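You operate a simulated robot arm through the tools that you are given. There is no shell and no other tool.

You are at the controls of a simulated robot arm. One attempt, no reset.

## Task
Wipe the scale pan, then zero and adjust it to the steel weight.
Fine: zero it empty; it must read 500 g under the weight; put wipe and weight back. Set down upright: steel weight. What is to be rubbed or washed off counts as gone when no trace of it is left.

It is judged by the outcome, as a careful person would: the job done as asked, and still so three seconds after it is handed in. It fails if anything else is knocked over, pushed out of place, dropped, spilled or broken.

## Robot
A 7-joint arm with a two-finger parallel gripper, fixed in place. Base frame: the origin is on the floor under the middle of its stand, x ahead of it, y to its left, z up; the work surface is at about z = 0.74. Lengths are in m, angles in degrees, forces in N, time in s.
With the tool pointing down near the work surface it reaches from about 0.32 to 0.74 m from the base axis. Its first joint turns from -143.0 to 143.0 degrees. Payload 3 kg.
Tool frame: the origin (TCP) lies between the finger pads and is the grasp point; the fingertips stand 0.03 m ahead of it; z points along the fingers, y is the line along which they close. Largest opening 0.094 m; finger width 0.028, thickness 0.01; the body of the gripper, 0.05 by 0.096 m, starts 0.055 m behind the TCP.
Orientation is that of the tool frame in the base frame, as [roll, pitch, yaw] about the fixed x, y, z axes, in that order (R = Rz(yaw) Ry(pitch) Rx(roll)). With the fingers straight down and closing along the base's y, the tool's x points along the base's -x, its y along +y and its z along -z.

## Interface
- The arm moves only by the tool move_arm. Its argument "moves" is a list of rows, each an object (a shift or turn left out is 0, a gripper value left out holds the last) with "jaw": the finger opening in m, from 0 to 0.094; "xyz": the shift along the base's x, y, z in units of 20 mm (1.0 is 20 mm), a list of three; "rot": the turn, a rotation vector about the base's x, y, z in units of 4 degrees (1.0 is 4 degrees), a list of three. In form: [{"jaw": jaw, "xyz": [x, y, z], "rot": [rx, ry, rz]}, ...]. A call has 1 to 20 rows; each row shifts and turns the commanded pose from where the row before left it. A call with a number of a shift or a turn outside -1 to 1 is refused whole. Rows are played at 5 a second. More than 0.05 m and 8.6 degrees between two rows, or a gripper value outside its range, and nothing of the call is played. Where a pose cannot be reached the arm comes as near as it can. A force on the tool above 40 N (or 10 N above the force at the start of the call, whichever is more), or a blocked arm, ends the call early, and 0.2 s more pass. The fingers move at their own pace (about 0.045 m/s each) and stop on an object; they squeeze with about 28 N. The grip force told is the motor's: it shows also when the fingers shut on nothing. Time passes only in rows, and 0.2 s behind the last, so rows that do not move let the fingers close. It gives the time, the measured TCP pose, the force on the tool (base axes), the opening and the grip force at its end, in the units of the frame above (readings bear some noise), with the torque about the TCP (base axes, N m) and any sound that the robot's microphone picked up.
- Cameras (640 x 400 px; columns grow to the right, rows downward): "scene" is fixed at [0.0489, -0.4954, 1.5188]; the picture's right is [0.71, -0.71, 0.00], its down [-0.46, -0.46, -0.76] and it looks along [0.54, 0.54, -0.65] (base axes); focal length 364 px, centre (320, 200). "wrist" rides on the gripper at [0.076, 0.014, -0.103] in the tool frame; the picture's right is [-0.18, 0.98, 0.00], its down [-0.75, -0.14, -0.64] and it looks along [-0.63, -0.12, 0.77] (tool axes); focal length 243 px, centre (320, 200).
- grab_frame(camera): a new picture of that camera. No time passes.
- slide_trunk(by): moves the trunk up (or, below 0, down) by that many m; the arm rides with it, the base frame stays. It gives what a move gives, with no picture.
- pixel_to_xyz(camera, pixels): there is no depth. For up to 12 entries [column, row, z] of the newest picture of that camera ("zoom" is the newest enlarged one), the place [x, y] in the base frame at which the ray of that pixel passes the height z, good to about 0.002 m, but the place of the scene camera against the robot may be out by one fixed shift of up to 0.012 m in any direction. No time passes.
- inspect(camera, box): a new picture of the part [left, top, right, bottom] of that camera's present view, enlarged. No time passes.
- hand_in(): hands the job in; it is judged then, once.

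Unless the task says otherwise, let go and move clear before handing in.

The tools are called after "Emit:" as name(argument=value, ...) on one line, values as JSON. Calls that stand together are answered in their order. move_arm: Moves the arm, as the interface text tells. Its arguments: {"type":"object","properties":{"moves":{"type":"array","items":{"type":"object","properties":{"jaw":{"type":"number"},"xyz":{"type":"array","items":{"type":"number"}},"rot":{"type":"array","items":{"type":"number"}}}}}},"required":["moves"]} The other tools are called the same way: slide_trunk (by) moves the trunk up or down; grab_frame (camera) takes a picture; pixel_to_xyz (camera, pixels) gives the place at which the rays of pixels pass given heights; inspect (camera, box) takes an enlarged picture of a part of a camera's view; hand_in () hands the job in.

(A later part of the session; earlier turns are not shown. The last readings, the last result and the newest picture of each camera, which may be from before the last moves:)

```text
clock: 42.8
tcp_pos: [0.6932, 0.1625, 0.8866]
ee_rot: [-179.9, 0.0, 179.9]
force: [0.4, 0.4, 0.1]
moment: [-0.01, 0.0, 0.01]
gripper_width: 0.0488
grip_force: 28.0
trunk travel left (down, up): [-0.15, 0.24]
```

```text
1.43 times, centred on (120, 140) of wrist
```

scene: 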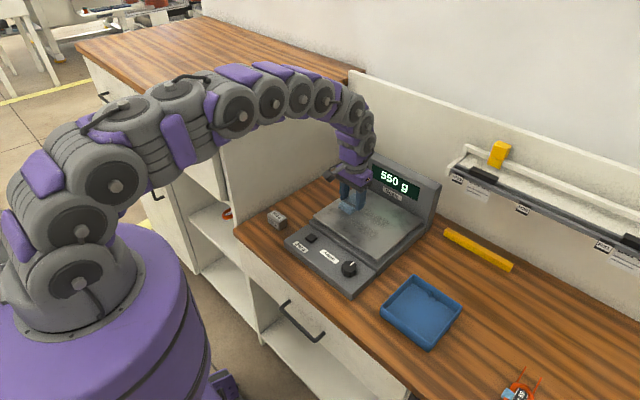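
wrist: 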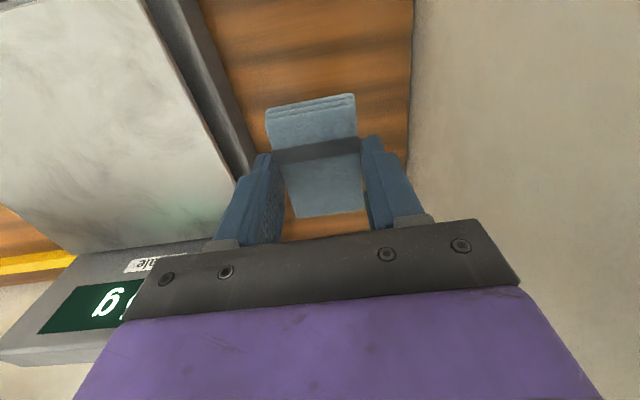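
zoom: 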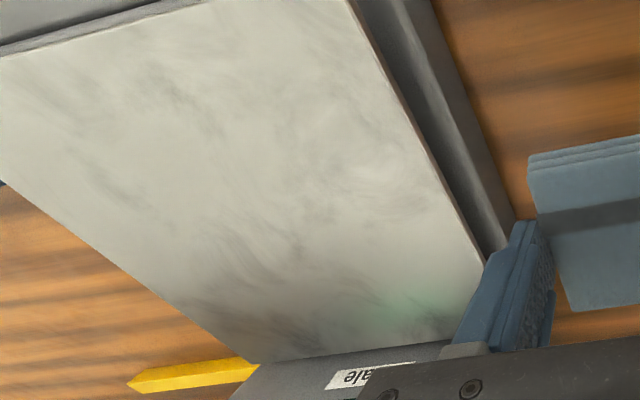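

The pan's square patch is gone, leaving only the cloudy steel texture, and the display reads 15 g again. I'll check enlarged once more before setting the wipe back.

Emit:
inspect(camera="scene", box=[320, 185, 425, 255])

Emit:
inspect(camera="wrist", box=[20, 70, 190, 230])

```text
5.71 times, centred on (372, 220) of scene
```

zoom: 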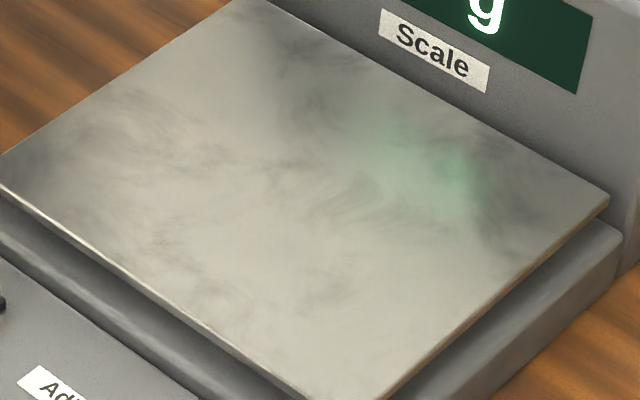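

```text
2.50 times, centred on (105, 150) of wrist
```

zoom: 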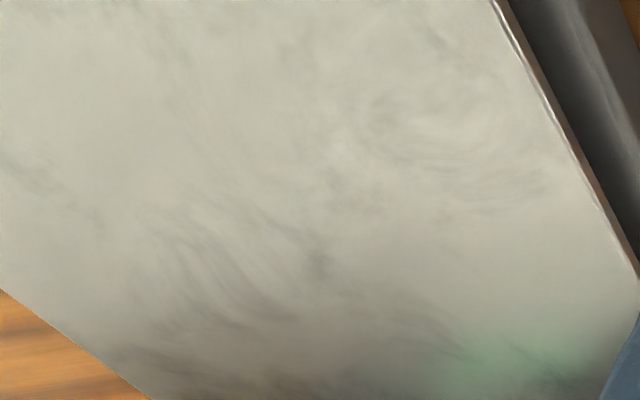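

No trace of the patch remains. I'll set the wipe back exactly where it was picked up.

Emit:
move_arm(moves=[{"xyz": [-0.2, 0.2, 0]}, {"xyz": [0, 0, -1]}, {"xyz": [0, 0, -1]}, {"xyz": [0, 0, -1]}, {"xyz": [0, 0, -1]}, {"xyz": [0, 0, -0.8]}, {"xyz": [0, 0, -0.4]}, {"xyz": [0, 0, -0.2]}, {"xyz": [0, 0, -0.1]}, {}])

Emit:
grab_frame(camera="wrist")

Emit:
inspect(camera="scene", box=[260, 150, 360, 230])

```text
clock: 45.0
tcp_pos: [0.6896, 0.1656, 0.7761]
ee_rot: [-179.9, 0.0, -180.0]
force: [0.4, 0.2, -0.2]
moment: [0.02, 0.0, -0.01]
gripper_width: 0.0488
grip_force: 28.0
trunk travel left (down, up): [-0.15, 0.24]
```

```text
taken
```

wrist: 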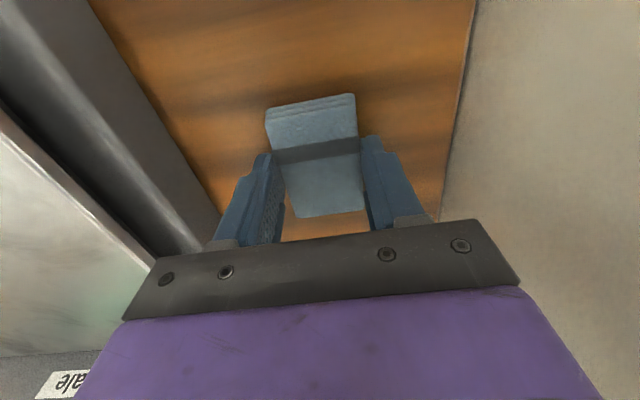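

```text
5.00 times, centred on (310, 190) of scene
```

zoom: 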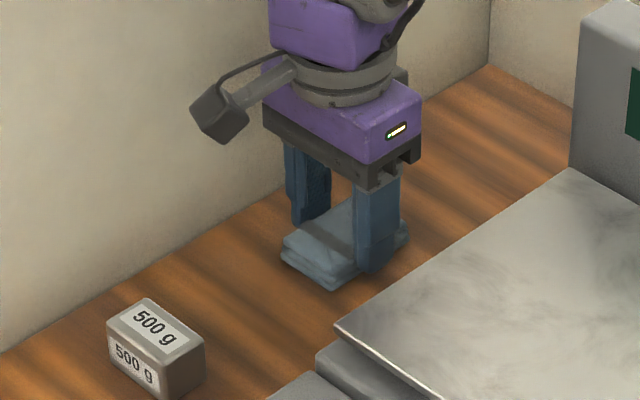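

The wipe is back over its place with no contact force yet. I'll lower by another millimetre and release.

Emit:
move_arm(moves=[{"xyz": [0, 0, -0.05]}, {"xyz": [0, 0, -0.03]}, {}])

```text
clock: 45.8
tcp_pos: [0.6871, 0.1662, 0.7757]
ee_rot: [-179.9, 0.0, -179.9]
force: [0.2, -0.3, 2.7]
moment: [0.03, 0.06, -0.01]
gripper_width: 0.0487
grip_force: 27.7
trunk travel left (down, up): [-0.15, 0.24]
```

The wipe now rests on the counter (2.7 N). I'll open the fingers and rise straight up.

Emit:
move_arm(moves=[{"jaw": 0.075}, {}, {}, {"xyz": [0, 0, 0.5]}, {"xyz": [0, 0, 1]}, {"xyz": [0, 0, 1]}, {"xyz": [0, 0, 1]}, {"xyz": [0, 0, 1]}, {"xyz": [0, 0, 1]}, {}])

Emit:
grab_frame(camera="wrist")

Emit:
grab_frame(camera="scene")

```text
clock: 48.0
tcp_pos: [0.689, 0.1648, 0.8848]
ee_rot: [-179.9, 0.0, 180.0]
force: [0.1, 0.3, 0.4]
moment: [0.01, -0.02, 0.01]
gripper_width: 0.0752
grip_force: 0.2
trunk travel left (down, up): [-0.15, 0.24]
```

```text
taken
```

wrist: 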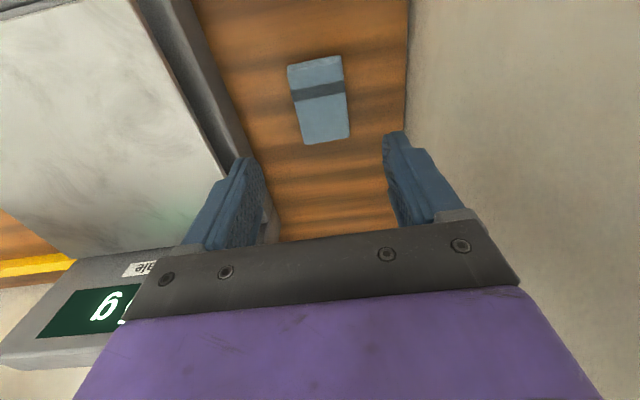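

```text
taken
```

scene: 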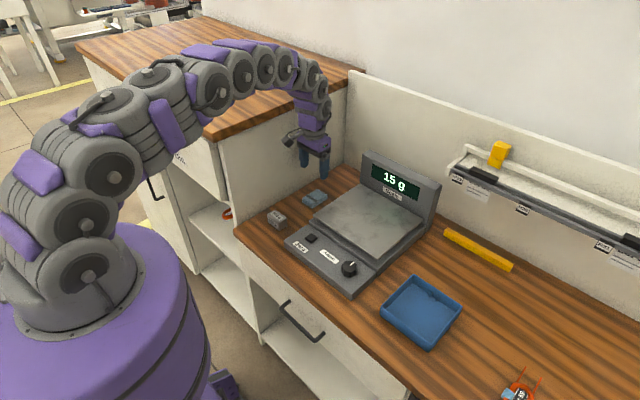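

The wipe is back in its original place (corners match at (287,65)–(350,138)), and the scale reads 15 g. Next I'll close the fingers and move above the zero button at about (0.5386, 0.0249).

Emit:
move_arm(moves=[{"jaw": 0.0, "xyz": [-0.94, -0.875, 0]}, {"xyz": [-0.94, -0.875, 0]}, {"xyz": [-0.94, -0.875, 0]}, {"xyz": [-0.94, -0.875, 0]}, {"xyz": [-0.94, -0.875, 0]}, {"xyz": [-0.94, -0.875, 0]}, {"xyz": [-0.94, -0.875, 0]}, {"xyz": [-0.94, -0.875, 0]}, {}, {}])

Emit:
grab_frame(camera="wrist")

Emit:
inspect(camera="wrist", box=[240, 0, 400, 180])

```text
clock: 50.2
tcp_pos: [0.5368, 0.0232, 0.8865]
ee_rot: [180.0, 0.1, -180.0]
force: [-0.7, -0.6, -0.5]
moment: [-0.01, 0.02, -0.03]
gripper_width: 0.0003
grip_force: 27.8
trunk travel left (down, up): [-0.15, 0.24]
```

```text
taken
```

wrist: 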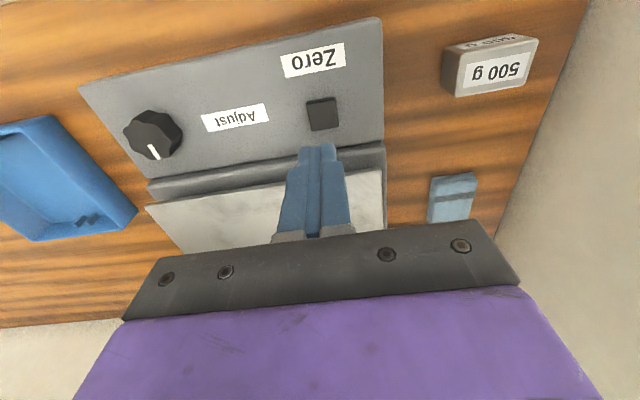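

```text
2.22 times, centred on (320, 90) of wrist
```

zoom: 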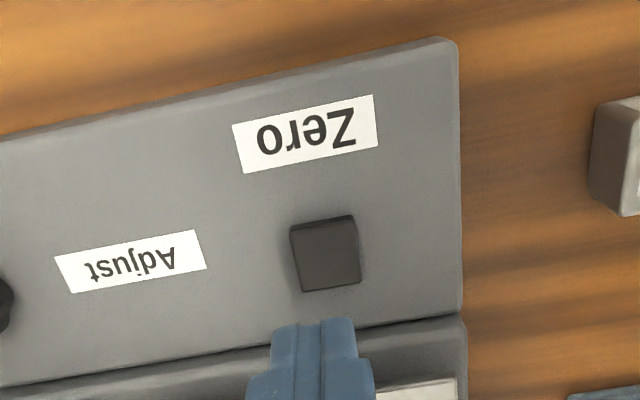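

The button top is at zoom (326,256). I'll get its exact place and check the knob and weight too.

Emit:
pixel_to_xyz(camera="zoom", pixels=[[326, 256, 0.771], [291, 230, 0.771], [356, 222, 0.771], [360, 284, 0.771], [303, 292, 0.771], [326, 256, 0.765]])

Emit:
pixel_to_xyz(camera="wrist", pixels=[[158, 135, 0.785], [158, 135, 0.795], [445, 58, 0.78], [537, 40, 0.78], [530, 82, 0.78], [455, 95, 0.78]])

Emit:
inspect(camera="wrist", box=[90, 80, 220, 190])

```text
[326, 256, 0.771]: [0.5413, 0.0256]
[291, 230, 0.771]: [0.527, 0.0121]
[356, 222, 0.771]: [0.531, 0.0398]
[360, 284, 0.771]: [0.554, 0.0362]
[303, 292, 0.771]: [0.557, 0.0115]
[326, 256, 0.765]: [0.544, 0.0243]
```

```text
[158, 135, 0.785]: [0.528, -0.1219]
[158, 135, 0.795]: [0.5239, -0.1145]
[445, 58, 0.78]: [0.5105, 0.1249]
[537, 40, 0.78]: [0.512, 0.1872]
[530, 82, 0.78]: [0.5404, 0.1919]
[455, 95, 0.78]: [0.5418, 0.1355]
```

```text
3.64 times, centred on (155, 135) of wrist
```

zoom: 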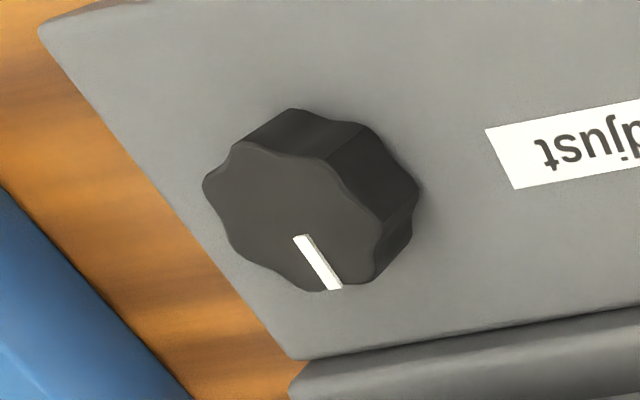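

The button is ~26 mm square centred at (0.5415, 0.0255) with top near z 0.771. I'll align and descend to just above it.

Emit:
move_arm(moves=[{"xyz": [0.17, 0.1, 0]}, {"xyz": [0, 0, -1]}, {"xyz": [0, 0, -1]}, {"xyz": [0, 0, -1]}, {"xyz": [0, 0, -0.7]}, {"xyz": [0, 0, -0.25]}, {}])

Emit:
grab_frame(camera="wrist")

Emit:
inspect(camera="scene", box=[270, 200, 370, 280])

```text
clock: 51.8
tcp_pos: [0.54, 0.0275, 0.8079]
ee_rot: [-180.0, 0.0, -180.0]
force: [0.1, 0.8, 0.7]
moment: [0.0, 0.02, -0.01]
gripper_width: 0.0001
grip_force: 28.3
trunk travel left (down, up): [-0.15, 0.24]
```

```text
taken
```

wrist: 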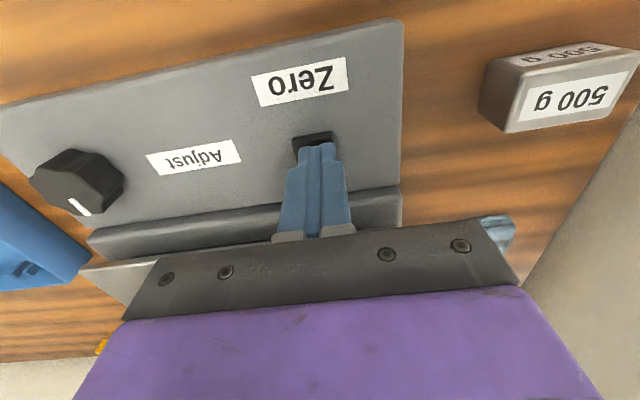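

```text
5.00 times, centred on (320, 240) of scene
```

zoom: 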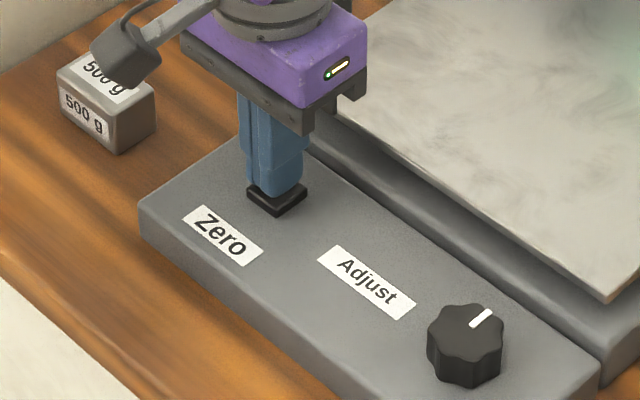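

The fingertips are just above the button. I'll press in small 1 mm steps and watch force and sound.

Emit:
move_arm(moves=[{"xyz": [0, 0, -0.1]}, {"xyz": [0, 0, -0.1]}, {"xyz": [0, 0, -0.1]}, {"xyz": [0, 0, -0.05]}, {}])

Emit:
inspect(camera="scene", box=[270, 150, 430, 270])

```text
clock: 53.0
tcp_pos: [0.5417, 0.0277, 0.8016]
ee_rot: [-179.9, 0.0, 180.0]
force: [-2.9, 0.5, 19.5]
moment: [0.01, 0.18, 0.03]
gripper_width: 0.0
grip_force: 28.2
trunk travel left (down, up): [-0.15, 0.24]
heard: click
```

```text
3.33 times, centred on (350, 210) of scene
```

zoom: 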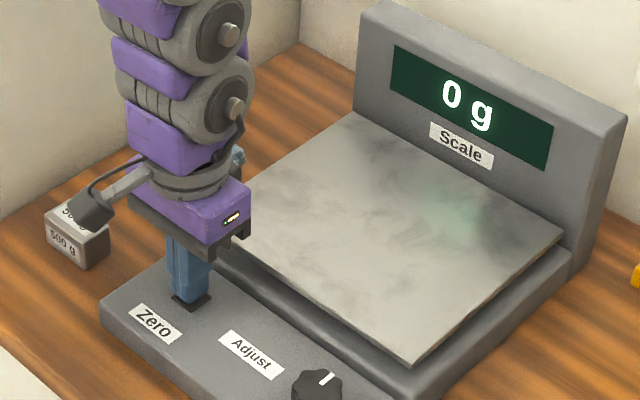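

Heard a click and the display at zoom (468,105) reads 0 g. I'll lift off and move above the weight with the fingers opened.

Emit:
move_arm(moves=[{"xyz": [0, 0, 0.5]}, {"xyz": [0, 0, 1]}, {"xyz": [0, 0, 1]}, {"xyz": [0, 0, 1]}, {"xyz": [0, 0, 0.5]}, {"jaw": 0.08, "xyz": [-0.08, 0.99, 0]}, {"xyz": [-0.08, 0.99, 0]}, {"xyz": [-0.08, 0.99, 0]}, {"xyz": [-0.08, 0.99, 0]}, {"xyz": [-0.08, 0.99, 0]}, {"xyz": [-0.08, 0.99, 0]}, {"xyz": [-0.08, 0.99, 0]}, {}])

Emit:
grab_frame(camera="wrist")

Emit:
inspect(camera="wrist", box=[270, 20, 390, 150])

Emit:
inspect(camera="scene", box=[240, 140, 430, 270])

```text
clock: 55.8
tcp_pos: [0.5313, 0.1662, 0.8801]
ee_rot: [-179.9, 0.0, -179.9]
force: [-0.1, -0.7, 0.8]
moment: [-0.04, 0.0, 0.03]
gripper_width: 0.0802
grip_force: 0.1
trunk travel left (down, up): [-0.15, 0.24]
```

```text
taken
```

wrist: 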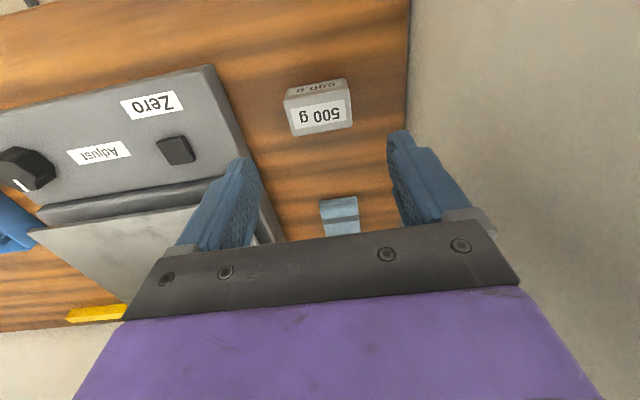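

```text
3.08 times, centred on (330, 85) of wrist
```

zoom: 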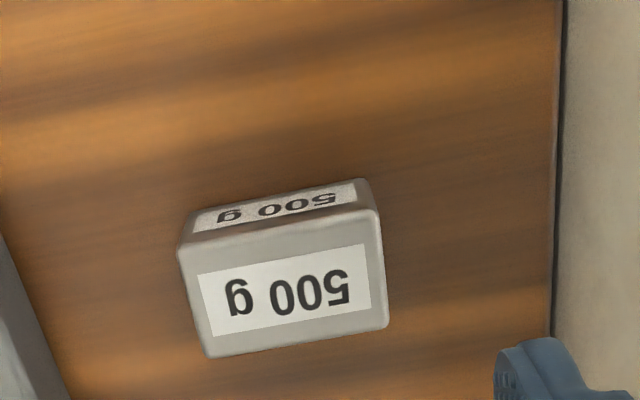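

```text
3.08 times, centred on (335, 205) of scene
```

zoom: 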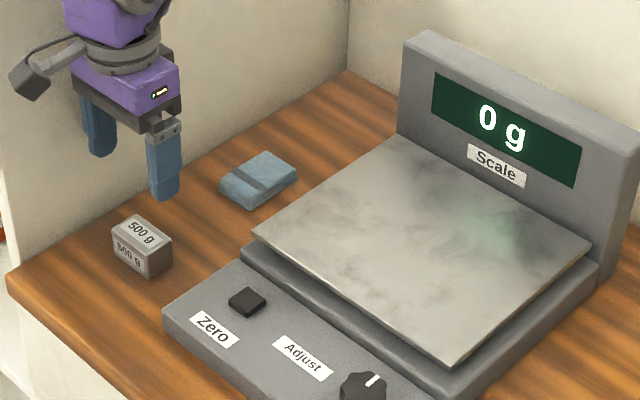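

The scale holds 0 g and the weight is between the fingers at (318,108). I'll compute its top corners to centre the grip.

Emit:
pixel_to_xyz(camera="wrist", pixels=[[284.5, 101.2, 0.773], [348.2, 87.6, 0.773], [352.1, 125.9, 0.773], [293.3, 136, 0.773], [288.5, 96, 0.74], [342, 78.5, 0.74]])

```text
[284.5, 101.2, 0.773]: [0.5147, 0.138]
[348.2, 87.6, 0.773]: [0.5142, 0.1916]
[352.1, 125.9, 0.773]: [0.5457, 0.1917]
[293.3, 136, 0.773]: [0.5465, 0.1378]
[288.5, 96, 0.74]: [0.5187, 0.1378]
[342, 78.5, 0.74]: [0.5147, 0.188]
```

The weight's centre is (0.530, 0.165), already under the TCP. I'll descend and close on it.

Emit:
move_arm(moves=[{"xyz": [0, 0, -1]}, {"xyz": [0, 0, -1]}, {"xyz": [0, 0, -1]}, {"xyz": [0, 0, -1]}, {"xyz": [0, 0, -0.8]}, {"xyz": [0, 0, -0.35]}, {}])

Emit:
grab_frame(camera="wrist")

Emit:
inspect(camera="scene", box=[240, 160, 340, 240])

```text
clock: 57.4
tcp_pos: [0.5305, 0.1671, 0.7768]
ee_rot: [-179.8, 0.0, -179.9]
force: [0.6, 0.5, -0.6]
moment: [0.0, 0.0, 0.0]
gripper_width: 0.0801
grip_force: 0.1
trunk travel left (down, up): [-0.15, 0.24]
```

```text
taken
```

wrist: 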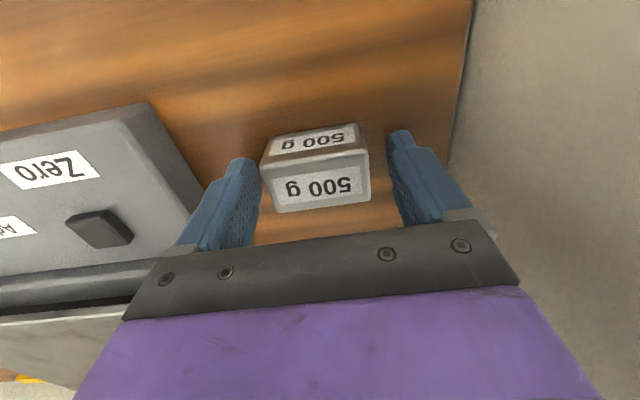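

```text
5.00 times, centred on (290, 200) of scene
```

zoom: 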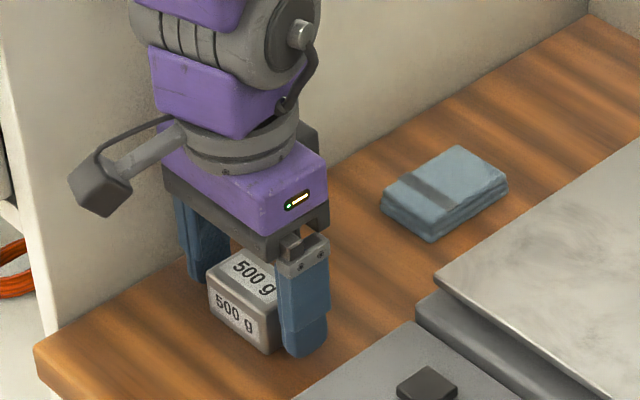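

The weight sits between the open fingers with a slight offset. I'll nudge 1 mm toward −y and close.

Emit:
move_arm(moves=[{"xyz": [0, -0.05, 0]}, {"jaw": 0.0}, {}, {}, {}, {}])

Emit:
grab_frame(camera="wrist")

```text
clock: 58.8
tcp_pos: [0.5298, 0.1663, 0.7764]
ee_rot: [-179.9, 0.0, -180.0]
force: [1.2, -1.3, 0.7]
moment: [-0.03, -0.01, -0.01]
gripper_width: 0.0605
grip_force: 28.0
trunk travel left (down, up): [-0.15, 0.24]
```

```text
taken
```

wrist: 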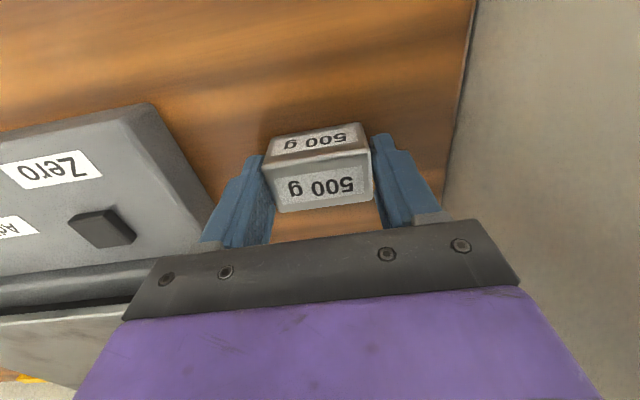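

The weight is held (0.0605 m, 28 N). I'll lift it 12 cm and carry it over the pan centre.

Emit:
move_arm(moves=[{"xyz": [0, 0, 0.5]}, {"xyz": [0, 0, 1]}, {"xyz": [0, 0, 1]}, {"xyz": [0, 0, 1]}, {"xyz": [0, 0, 1]}, {"xyz": [0, 0, 1]}, {"xyz": [0, 0, 0.5]}, {"xyz": [0.636, -0.977, 0]}, {"xyz": [0.636, -0.977, 0]}, {"xyz": [0.636, -0.977, 0]}, {"xyz": [0.636, -0.977, 0]}, {"xyz": [0.636, -0.977, 0]}, {"xyz": [0.636, -0.977, 0]}, {"xyz": [0.636, -0.977, 0]}, {"xyz": [0.636, -0.977, 0]}, {"xyz": [0.636, -0.977, 0]}, {"xyz": [0.636, -0.977, 0]}, {"xyz": [0.636, -0.977, 0]}, {}])

Emit:
grab_frame(camera="wrist")

Emit:
grab_frame(camera="scene")

```text
clock: 62.8
tcp_pos: [0.6718, -0.0513, 0.8982]
ee_rot: [-180.0, 0.0, -179.9]
force: [-0.4, -0.9, -4.5]
moment: [0.0, 0.01, 0.0]
gripper_width: 0.0607
grip_force: 27.8
trunk travel left (down, up): [-0.15, 0.24]
```

```text
taken
```

wrist: 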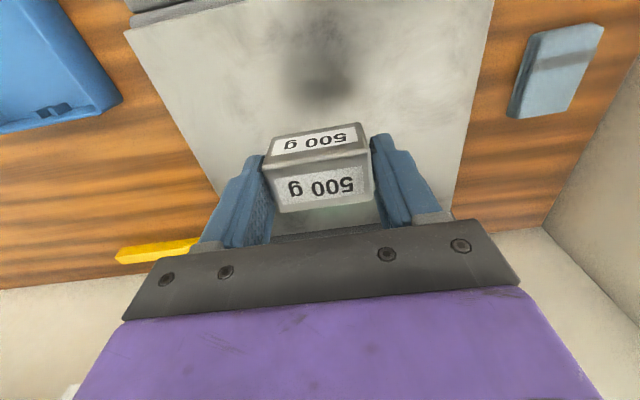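

```text
taken
```

scene: 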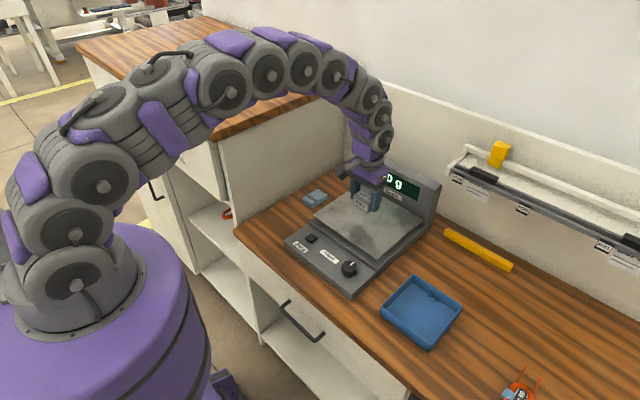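

The weight hangs level over the pan (4.5 N). I'll lower it to just above the pan and then in fine steps.

Emit:
move_arm(moves=[{"xyz": [0, 0, -1]}, {"xyz": [0, 0, -1]}, {"xyz": [0, 0, -0.5]}, {"xyz": [0, 0, -0.15]}, {"xyz": [0, 0, -0.1]}, {}])

Emit:
inspect(camera="scene", box=[310, 150, 450, 260])

```text
clock: 64.2
tcp_pos: [0.6712, -0.0497, 0.8415]
ee_rot: [-179.9, 0.0, 180.0]
force: [0.0, 0.2, -3.8]
moment: [-0.02, -0.02, 0.0]
gripper_width: 0.0603
grip_force: 28.6
trunk travel left (down, up): [-0.15, 0.24]
```

```text
3.64 times, centred on (380, 205) of scene
```

zoom: 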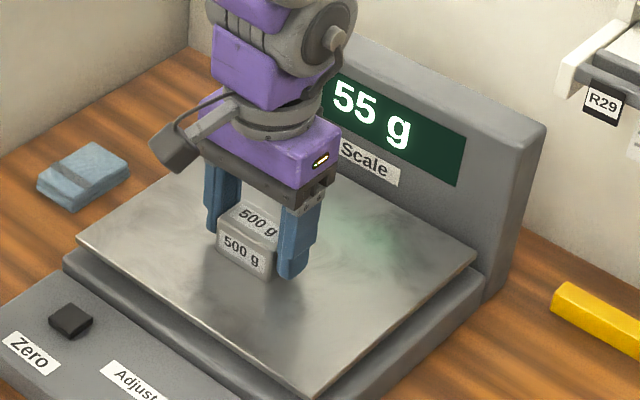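

The display shows 55 g, so the weight is just touching. I'll lower about 1 mm more so it rests fully, then check.

Emit:
move_arm(moves=[{"xyz": [0, 0, -0.05]}, {"xyz": [0, 0, -0.05]}, {}])

Emit:
inspect(camera="scene", box=[310, 150, 450, 260])

```text
clock: 65.0
tcp_pos: [0.6706, -0.0502, 0.8389]
ee_rot: [180.0, -0.1, -180.0]
force: [1.0, 1.0, -1.9]
moment: [-0.07, 0.01, 0.01]
gripper_width: 0.0605
grip_force: 27.9
trunk travel left (down, up): [-0.15, 0.24]
```

```text
3.64 times, centred on (380, 205) of scene
```

zoom: 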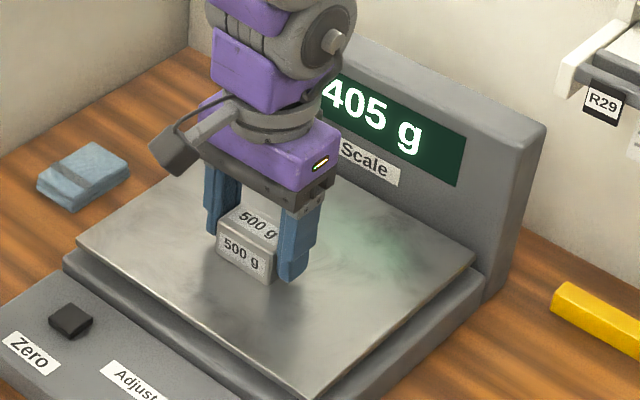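

It shows 405 g while still partly held. I'll open the fingers and rise clear.

Emit:
move_arm(moves=[{"xyz": [0, 0, -0.03]}, {"jaw": 0.085}, {}, {}, {"xyz": [0, 0, 0.5]}, {"xyz": [0, 0, 1]}, {"xyz": [0, 0, 1]}, {"xyz": [0, 0, 1]}, {}])

Emit:
inspect(camera="scene", box=[310, 150, 450, 260])

Emit:
grab_frame(camera="wrist")

```text
clock: 67.0
tcp_pos: [0.6702, -0.05, 0.909]
ee_rot: [180.0, -0.1, -180.0]
force: [-0.2, -0.8, -0.4]
moment: [-0.03, 0.03, 0.01]
gripper_width: 0.085
grip_force: 0.0
trunk travel left (down, up): [-0.15, 0.24]
```

```text
3.64 times, centred on (380, 205) of scene
```

zoom: 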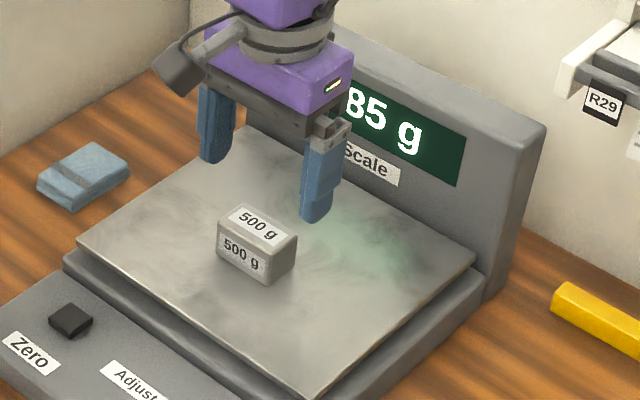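

```text
taken
```

wrist: 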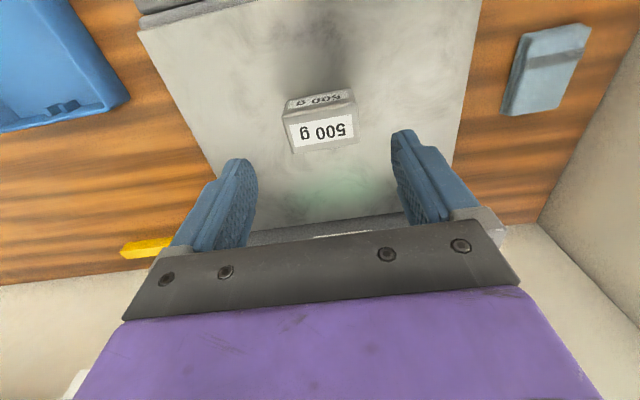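

The weight stands upright on the pan, display ends in "85 g" (partly hidden). I'll move over toward the knob and take a full look at the display and knob.

Emit:
move_arm(moves=[{"xyz": [-0.894, -0.4875, 0]}, {"xyz": [-0.894, -0.4875, 0]}, {"xyz": [-0.894, -0.4875, 0]}, {"xyz": [-0.894, -0.4875, 0]}, {"xyz": [-0.894, -0.4875, 0]}, {"xyz": [-0.894, -0.4875, 0]}, {"xyz": [-0.894, -0.4875, 0]}, {"xyz": [-0.894, -0.4875, 0]}, {}])

Emit:
grab_frame(camera="wrist")

Emit:
inspect(camera="wrist", box=[250, 20, 390, 150])

Emit:
grab_frame(camera="scene")

```text
clock: 69.0
tcp_pos: [0.5274, -0.1307, 0.9096]
ee_rot: [180.0, 0.1, -179.9]
force: [0.4, 0.7, -1.0]
moment: [0.0, 0.01, 0.01]
gripper_width: 0.0854
grip_force: 0.1
trunk travel left (down, up): [-0.15, 0.24]
```

```text
taken
```

wrist: 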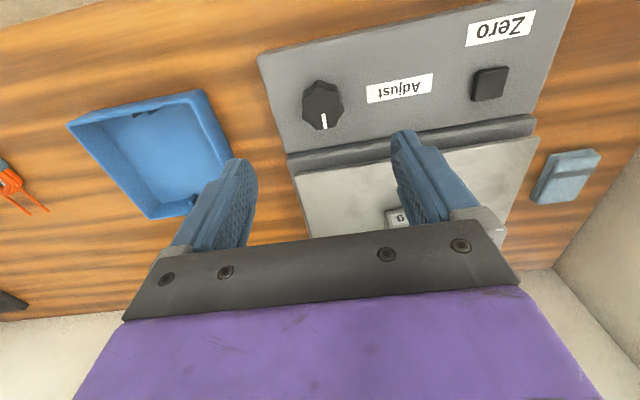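

```text
3.08 times, centred on (320, 85) of wrist
```

zoom: 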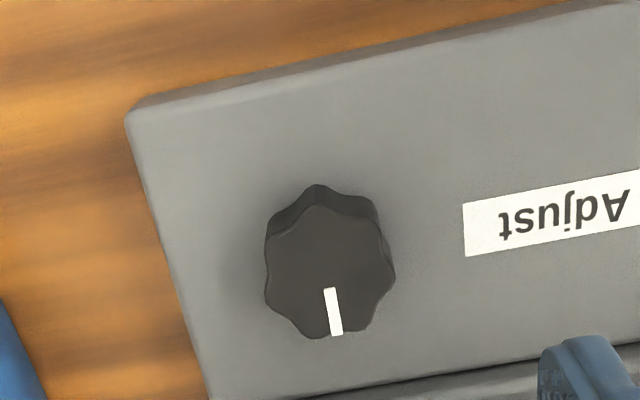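

```text
taken
```

scene: 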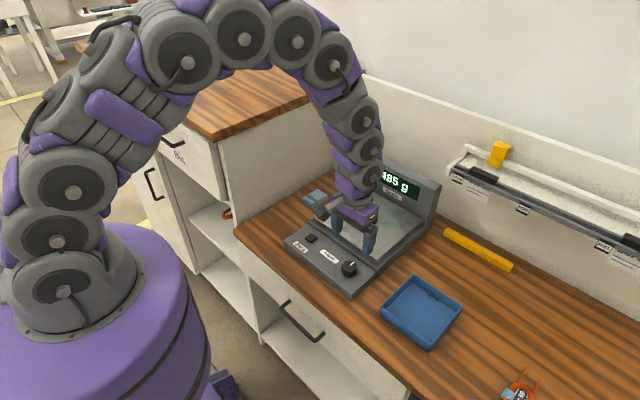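

The display reads 485 g at (398,184). I'll locate the knob's top face centre at zoom (330,270).

Emit:
inspect(camera="scene", box=[370, 160, 440, 205])

Emit:
inspect(camera="wrist", box=[280, 60, 370, 150])

Emit:
pixel_to_xyz(camera="wrist", pixels=[[323.2, 107.7, 0.79], [323.2, 107.7, 0.785], [302.5, 106, 0.79], [344.5, 107.7, 0.79], [319, 87, 0.79], [322, 130, 0.79]])

```text
8.89 times, centred on (405, 182) of scene
```

zoom: 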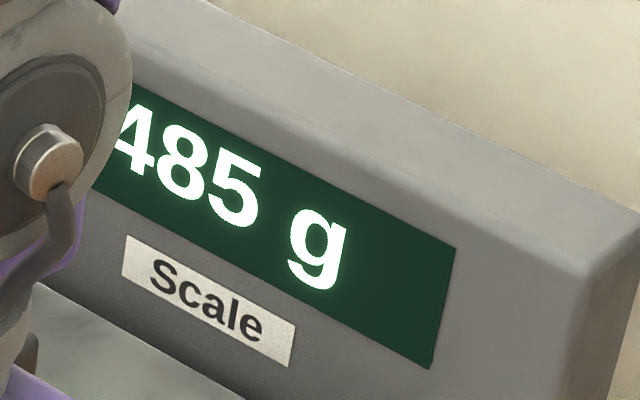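

```text
4.44 times, centred on (325, 105) of wrist
```

zoom: 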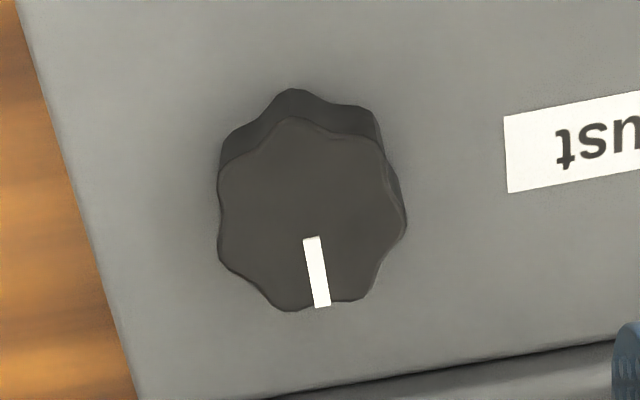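

```text
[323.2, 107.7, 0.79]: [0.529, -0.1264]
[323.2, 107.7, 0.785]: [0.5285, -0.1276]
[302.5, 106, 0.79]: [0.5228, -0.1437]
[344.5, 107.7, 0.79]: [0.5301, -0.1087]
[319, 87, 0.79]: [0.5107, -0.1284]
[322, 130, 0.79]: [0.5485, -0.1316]
```

The knob top is about 36 mm across, centred near (0.529, −0.127), pointer toward the display. I'll narrow the opening to 0.06, centre on it and descend partway.

Emit:
move_arm(moves=[{"jaw": 0.06, "xyz": [0.05, 0.075, 0]}, {"xyz": [0, 0, -1]}, {"xyz": [0, 0, -1]}, {"xyz": [0, 0, -1]}, {"xyz": [0, 0, -0.7]}, {}])

Emit:
grab_frame(camera="wrist")

Emit:
grab_frame(camera="scene")

Emit:
inspect(camera="scene", box=[300, 190, 400, 290])

```text
clock: 70.4
tcp_pos: [0.5287, -0.1288, 0.8364]
ee_rot: [-180.0, 0.1, -180.0]
force: [0.9, -0.6, -0.3]
moment: [0.02, 0.01, 0.0]
gripper_width: 0.0601
grip_force: 0.0
trunk travel left (down, up): [-0.15, 0.24]
```

```text
taken
```

wrist: 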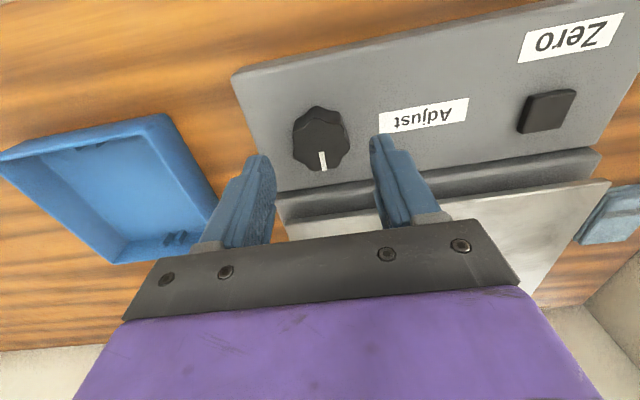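

```text
taken
```

scene: 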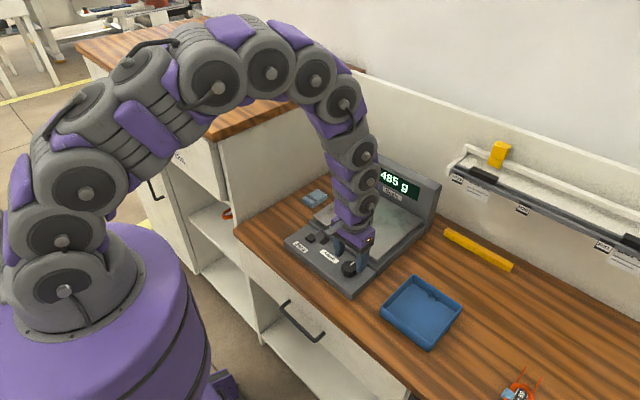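

```text
4.00 times, centred on (350, 240) of scene
```

zoom: 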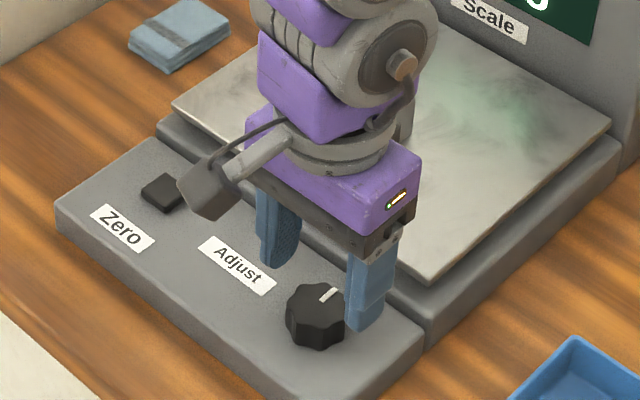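

The knob shows at (321,140) in the wrist view, between the fingers. I'll refine its centre from this closer view.

Emit:
inspect(camera="wrist", box=[270, 90, 370, 190])

Emit:
pixel_to_xyz(camera="wrist", pixels=[[292, 145, 0.788], [349, 140, 0.788], [317, 118, 0.788], [323, 171, 0.788], [321, 144, 0.788]])

```text
4.00 times, centred on (320, 140) of wrist
```

zoom: 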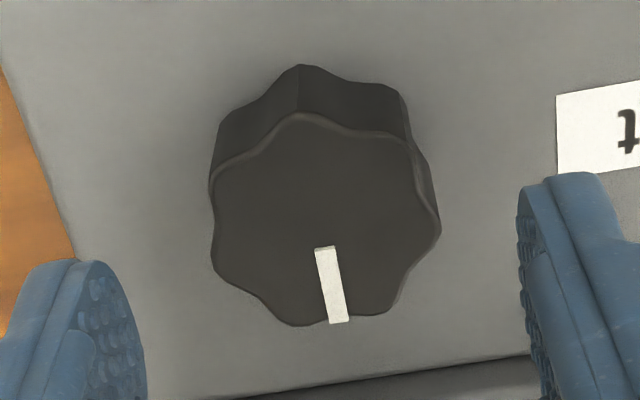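

```text
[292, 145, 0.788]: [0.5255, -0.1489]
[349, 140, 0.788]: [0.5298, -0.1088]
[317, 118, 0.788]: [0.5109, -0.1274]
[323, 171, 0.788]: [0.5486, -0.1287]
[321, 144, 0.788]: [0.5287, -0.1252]
```

The knob centre (0.530, −0.128) matches the TCP. I'll descend to z≈0.802, tips just above the panel.

Emit:
move_arm(moves=[{"xyz": [0.03, 0, -0.8]}, {"xyz": [0, 0, -0.6]}, {"xyz": [0, 0, -0.25]}, {}])

Emit:
grab_frame(camera="wrist")

Emit:
inspect(camera="scene", box=[300, 160, 440, 290])

```text
clock: 71.4
tcp_pos: [0.5282, -0.1278, 0.8041]
ee_rot: [180.0, 0.0, -180.0]
force: [-0.2, 0.3, -0.2]
moment: [0.0, -0.02, 0.01]
gripper_width: 0.06
grip_force: 0.1
trunk travel left (down, up): [-0.15, 0.24]
```

```text
taken
```

wrist: 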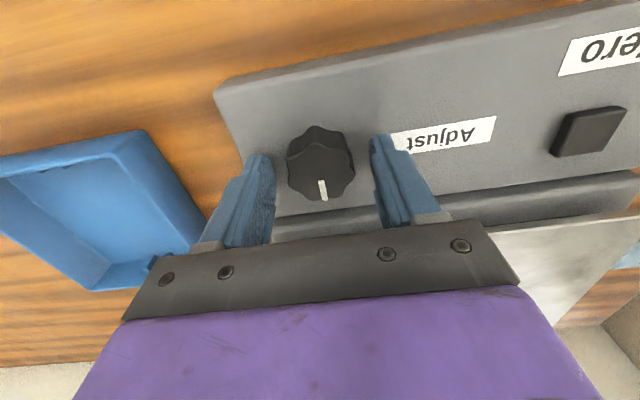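

```text
3.08 times, centred on (370, 225) of scene
```

zoom: 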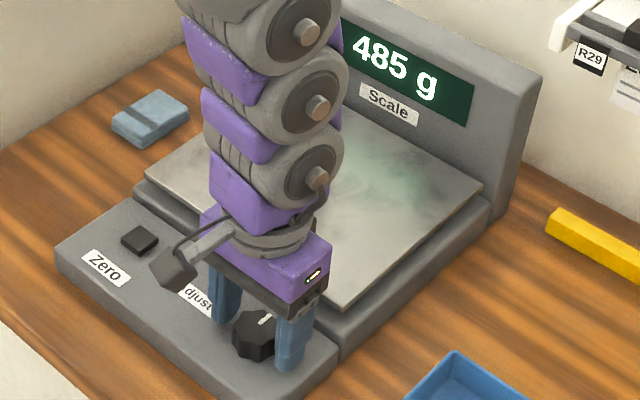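

The fingers straddle the knob and the display is fully visible at 485 g. I'll close on the knob.

Emit:
move_arm(moves=[{"jaw": 0.0}, {}, {}, {}])

Emit:
inspect(camera="scene", box=[300, 160, 440, 290])

Emit:
inspect(camera="wrist", box=[250, 100, 400, 230])

```text
clock: 72.4
tcp_pos: [0.5296, -0.127, 0.8033]
ee_rot: [-180.0, 0.0, 179.9]
force: [-0.5, 1.2, -0.6]
moment: [0.11, 0.07, 0.03]
gripper_width: 0.0369
grip_force: 45.1
trunk travel left (down, up): [-0.15, 0.24]
```

```text
3.08 times, centred on (370, 225) of scene
```

zoom: 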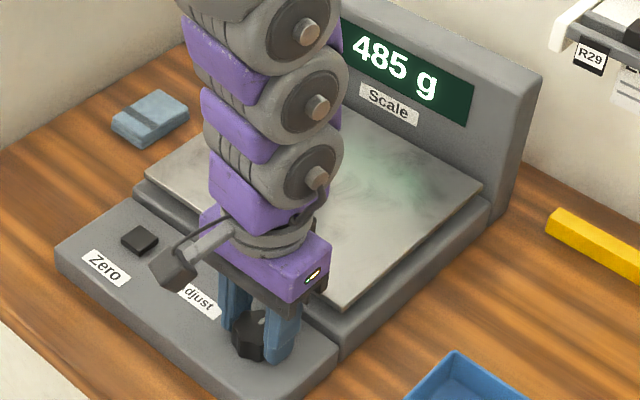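

```text
3.08 times, centred on (325, 165) of wrist
```

zoom: 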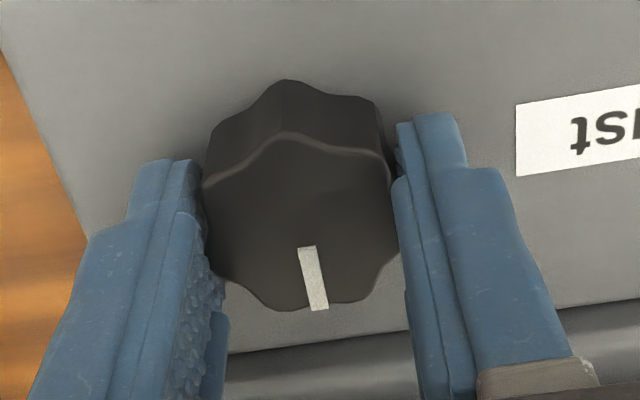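

The knob is gripped at 0.0369 m and still reads 485 g. I'll turn clockwise by 8° and see how the reading responds.

Emit:
move_arm(moves=[{"rot": [0, 0, -1]}, {"rot": [0, 0, -1]}, {}])

Emit:
inspect(camera="scene", box=[300, 160, 440, 290])

Emit:
inspect(camera="wrist", box=[250, 100, 400, 230])

```text
clock: 73.2
tcp_pos: [0.5293, -0.1284, 0.8046]
ee_rot: [179.9, 0.1, 172.0]
force: [-0.5, -0.7, 21.1]
moment: [0.22, 1.16, -0.03]
gripper_width: 0.0369
grip_force: 45.4
trunk travel left (down, up): [-0.15, 0.24]
```

```text
3.08 times, centred on (370, 225) of scene
```

zoom: 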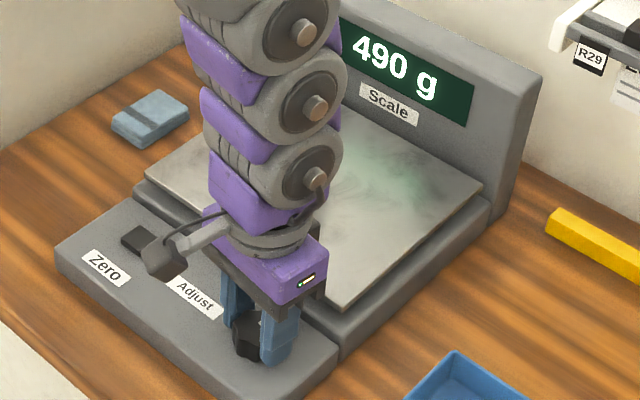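

```text
3.08 times, centred on (325, 165) of wrist
```

zoom: 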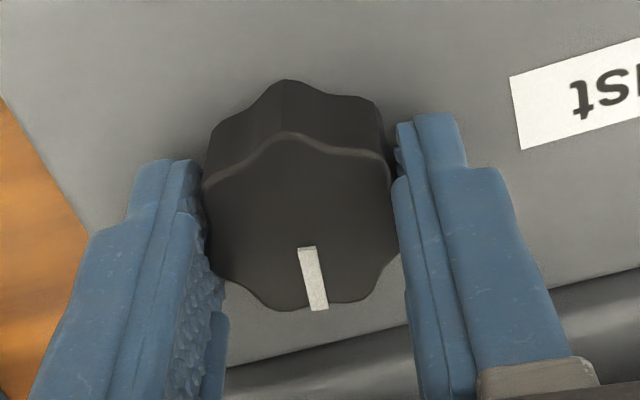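

The reading rose to 490 g, so clockwise is right, but the tool shows an unexpected 21 N upward. I'll wait one row to see whether it is a transient.

Emit:
move_arm(moves=[{}])

Emit:
grab_frame(camera="scene")

Emit:
inspect(camera="scene", box=[320, 210, 400, 290])

Emit:
grab_frame(camera="wrist")

```text
clock: 73.6
tcp_pos: [0.5292, -0.128, 0.8047]
ee_rot: [179.9, 0.2, 172.0]
force: [1.2, -1.6, 25.2]
moment: [0.05, 0.94, -0.01]
gripper_width: 0.0366
grip_force: 45.1
trunk travel left (down, up): [-0.15, 0.24]
```

```text
taken
```

scene: 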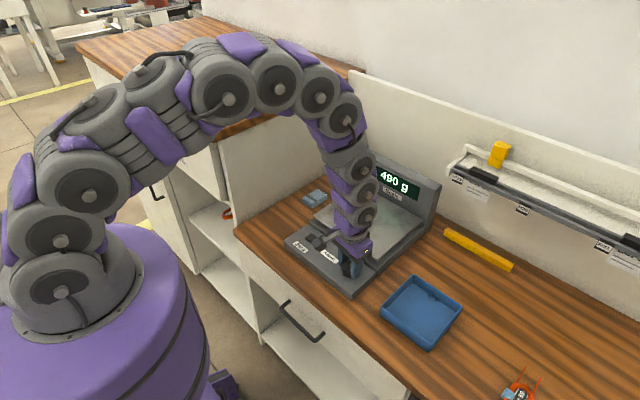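

```text
5.00 times, centred on (360, 250) of scene
```

zoom: 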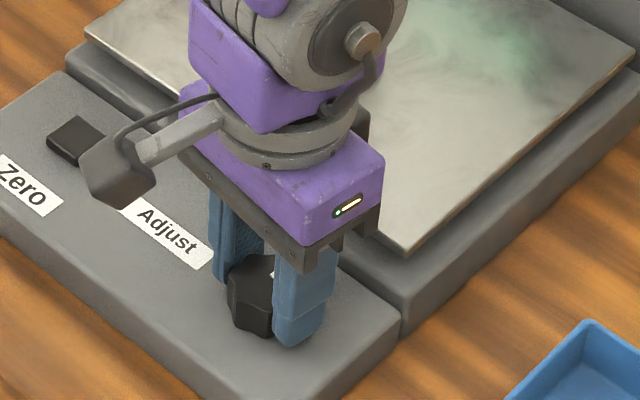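

```text
taken
```

wrist: 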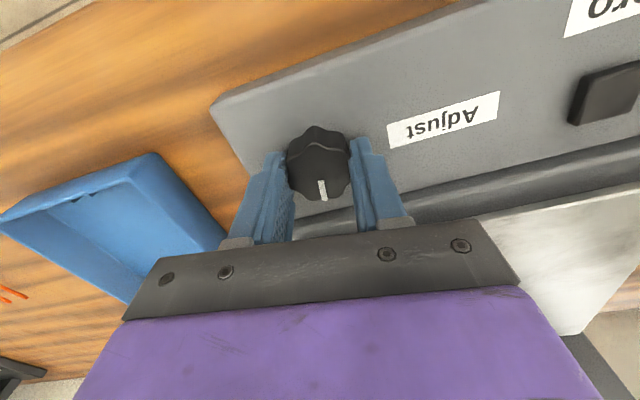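

The 25 N persists, as if the tool presses down on the knob through the grip. I'll relieve it by raising the commanded height 1 mm.

Emit:
move_arm(moves=[{"xyz": [0, 0, 0.05]}, {}])

Emit:
inspect(camera="scene", box=[370, 160, 440, 205])

```text
clock: 74.2
tcp_pos: [0.5286, -0.1274, 0.8046]
ee_rot: [179.9, 0.2, 172.1]
force: [3.9, -1.3, 13.0]
moment: [-0.35, -1.3, 0.0]
gripper_width: 0.0371
grip_force: 44.8
trunk travel left (down, up): [-0.15, 0.24]
```

```text
8.89 times, centred on (405, 182) of scene
```

zoom: 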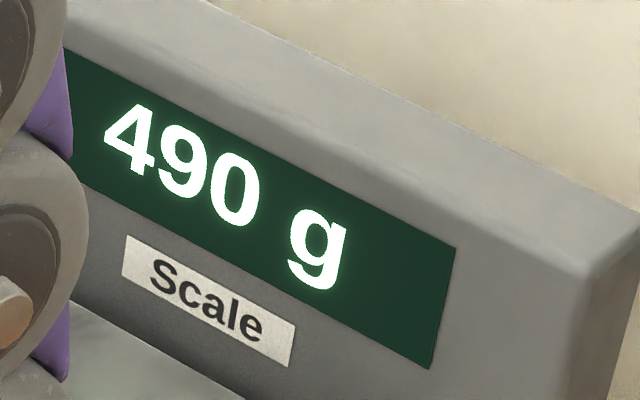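

Force dropped to 13 N; the reading is 490 g after 8°. I'll turn another 8° clockwise with a small upward relief.

Emit:
move_arm(moves=[{"rot": [0, 0, -1], "xyz": [0, 0, 0.025]}, {"rot": [0, 0, -1]}, {}])

Emit:
inspect(camera="scene", box=[370, 160, 440, 205])

Emit:
inspect(camera="wrist", box=[250, 100, 400, 230])

```text
clock: 75.0
tcp_pos: [0.5289, -0.1278, 0.8046]
ee_rot: [180.0, 0.0, 164.0]
force: [12.0, -2.3, -6.3]
moment: [-0.45, -1.39, -0.02]
gripper_width: 0.037
grip_force: 45.0
trunk travel left (down, up): [-0.15, 0.24]
```

```text
8.89 times, centred on (405, 182) of scene
```

zoom: 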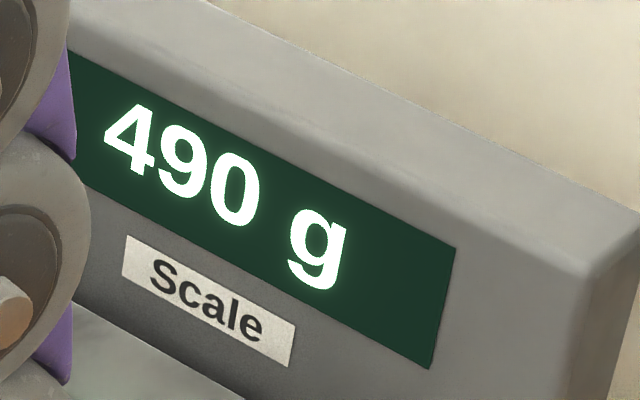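

```text
3.08 times, centred on (325, 165) of wrist
```

zoom: 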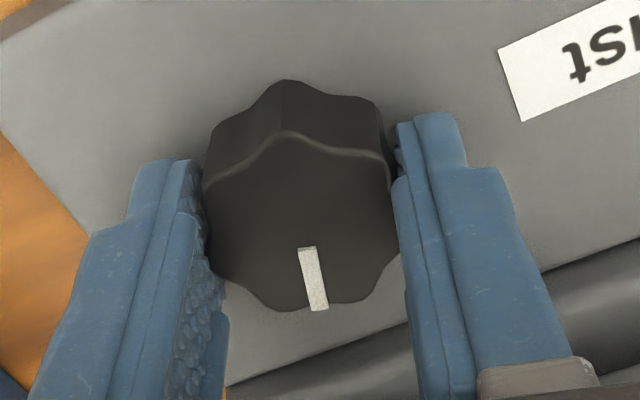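

Still 490 g after 16°; the pointer turns with the fingers. I'll shift 0.8 mm to relieve the sideways force and turn 12° more.

Emit:
move_arm(moves=[{"xyz": [0.04, 0, -0.02]}, {"rot": [0, 0, -1]}, {"rot": [0, 0, -1]}, {"rot": [0, 0, -1]}, {}])

Emit:
inspect(camera="scene", box=[370, 160, 440, 205])

```text
clock: 76.2
tcp_pos: [0.5291, -0.1295, 0.8043]
ee_rot: [179.9, 0.0, 151.9]
force: [-2.1, -5.8, 11.7]
moment: [0.42, 1.28, -0.03]
gripper_width: 0.0368
grip_force: 44.7
trunk travel left (down, up): [-0.15, 0.24]
```

```text
8.89 times, centred on (405, 182) of scene
```

zoom: 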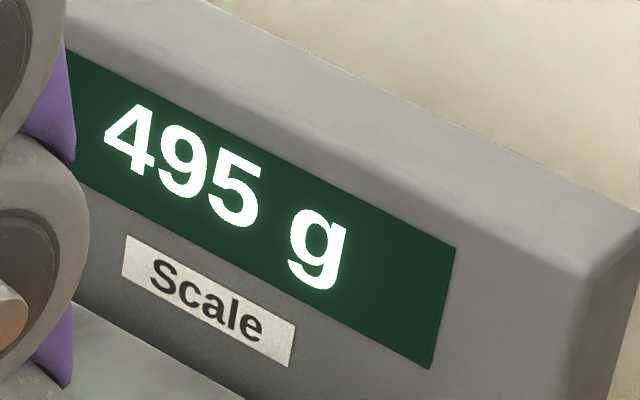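

Now 495 g at 28°. I'll continue in 4° steps to find where it turns to 500 g.

Emit:
move_arm(moves=[{"rot": [0, 0, -1], "xyz": [0, 0, 0.02]}, {}])

Emit:
inspect(camera="scene", box=[370, 160, 440, 205])

```text
clock: 76.8
tcp_pos: [0.5289, -0.1276, 0.8035]
ee_rot: [-180.0, 0.0, 148.0]
force: [-4.0, -5.3, 6.0]
moment: [-0.03, 0.5, -0.02]
gripper_width: 0.037
grip_force: 45.1
trunk travel left (down, up): [-0.15, 0.24]
```

```text
8.89 times, centred on (405, 182) of scene
```

zoom: 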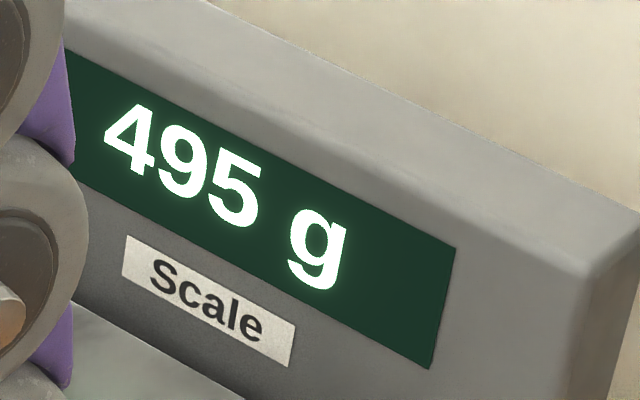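

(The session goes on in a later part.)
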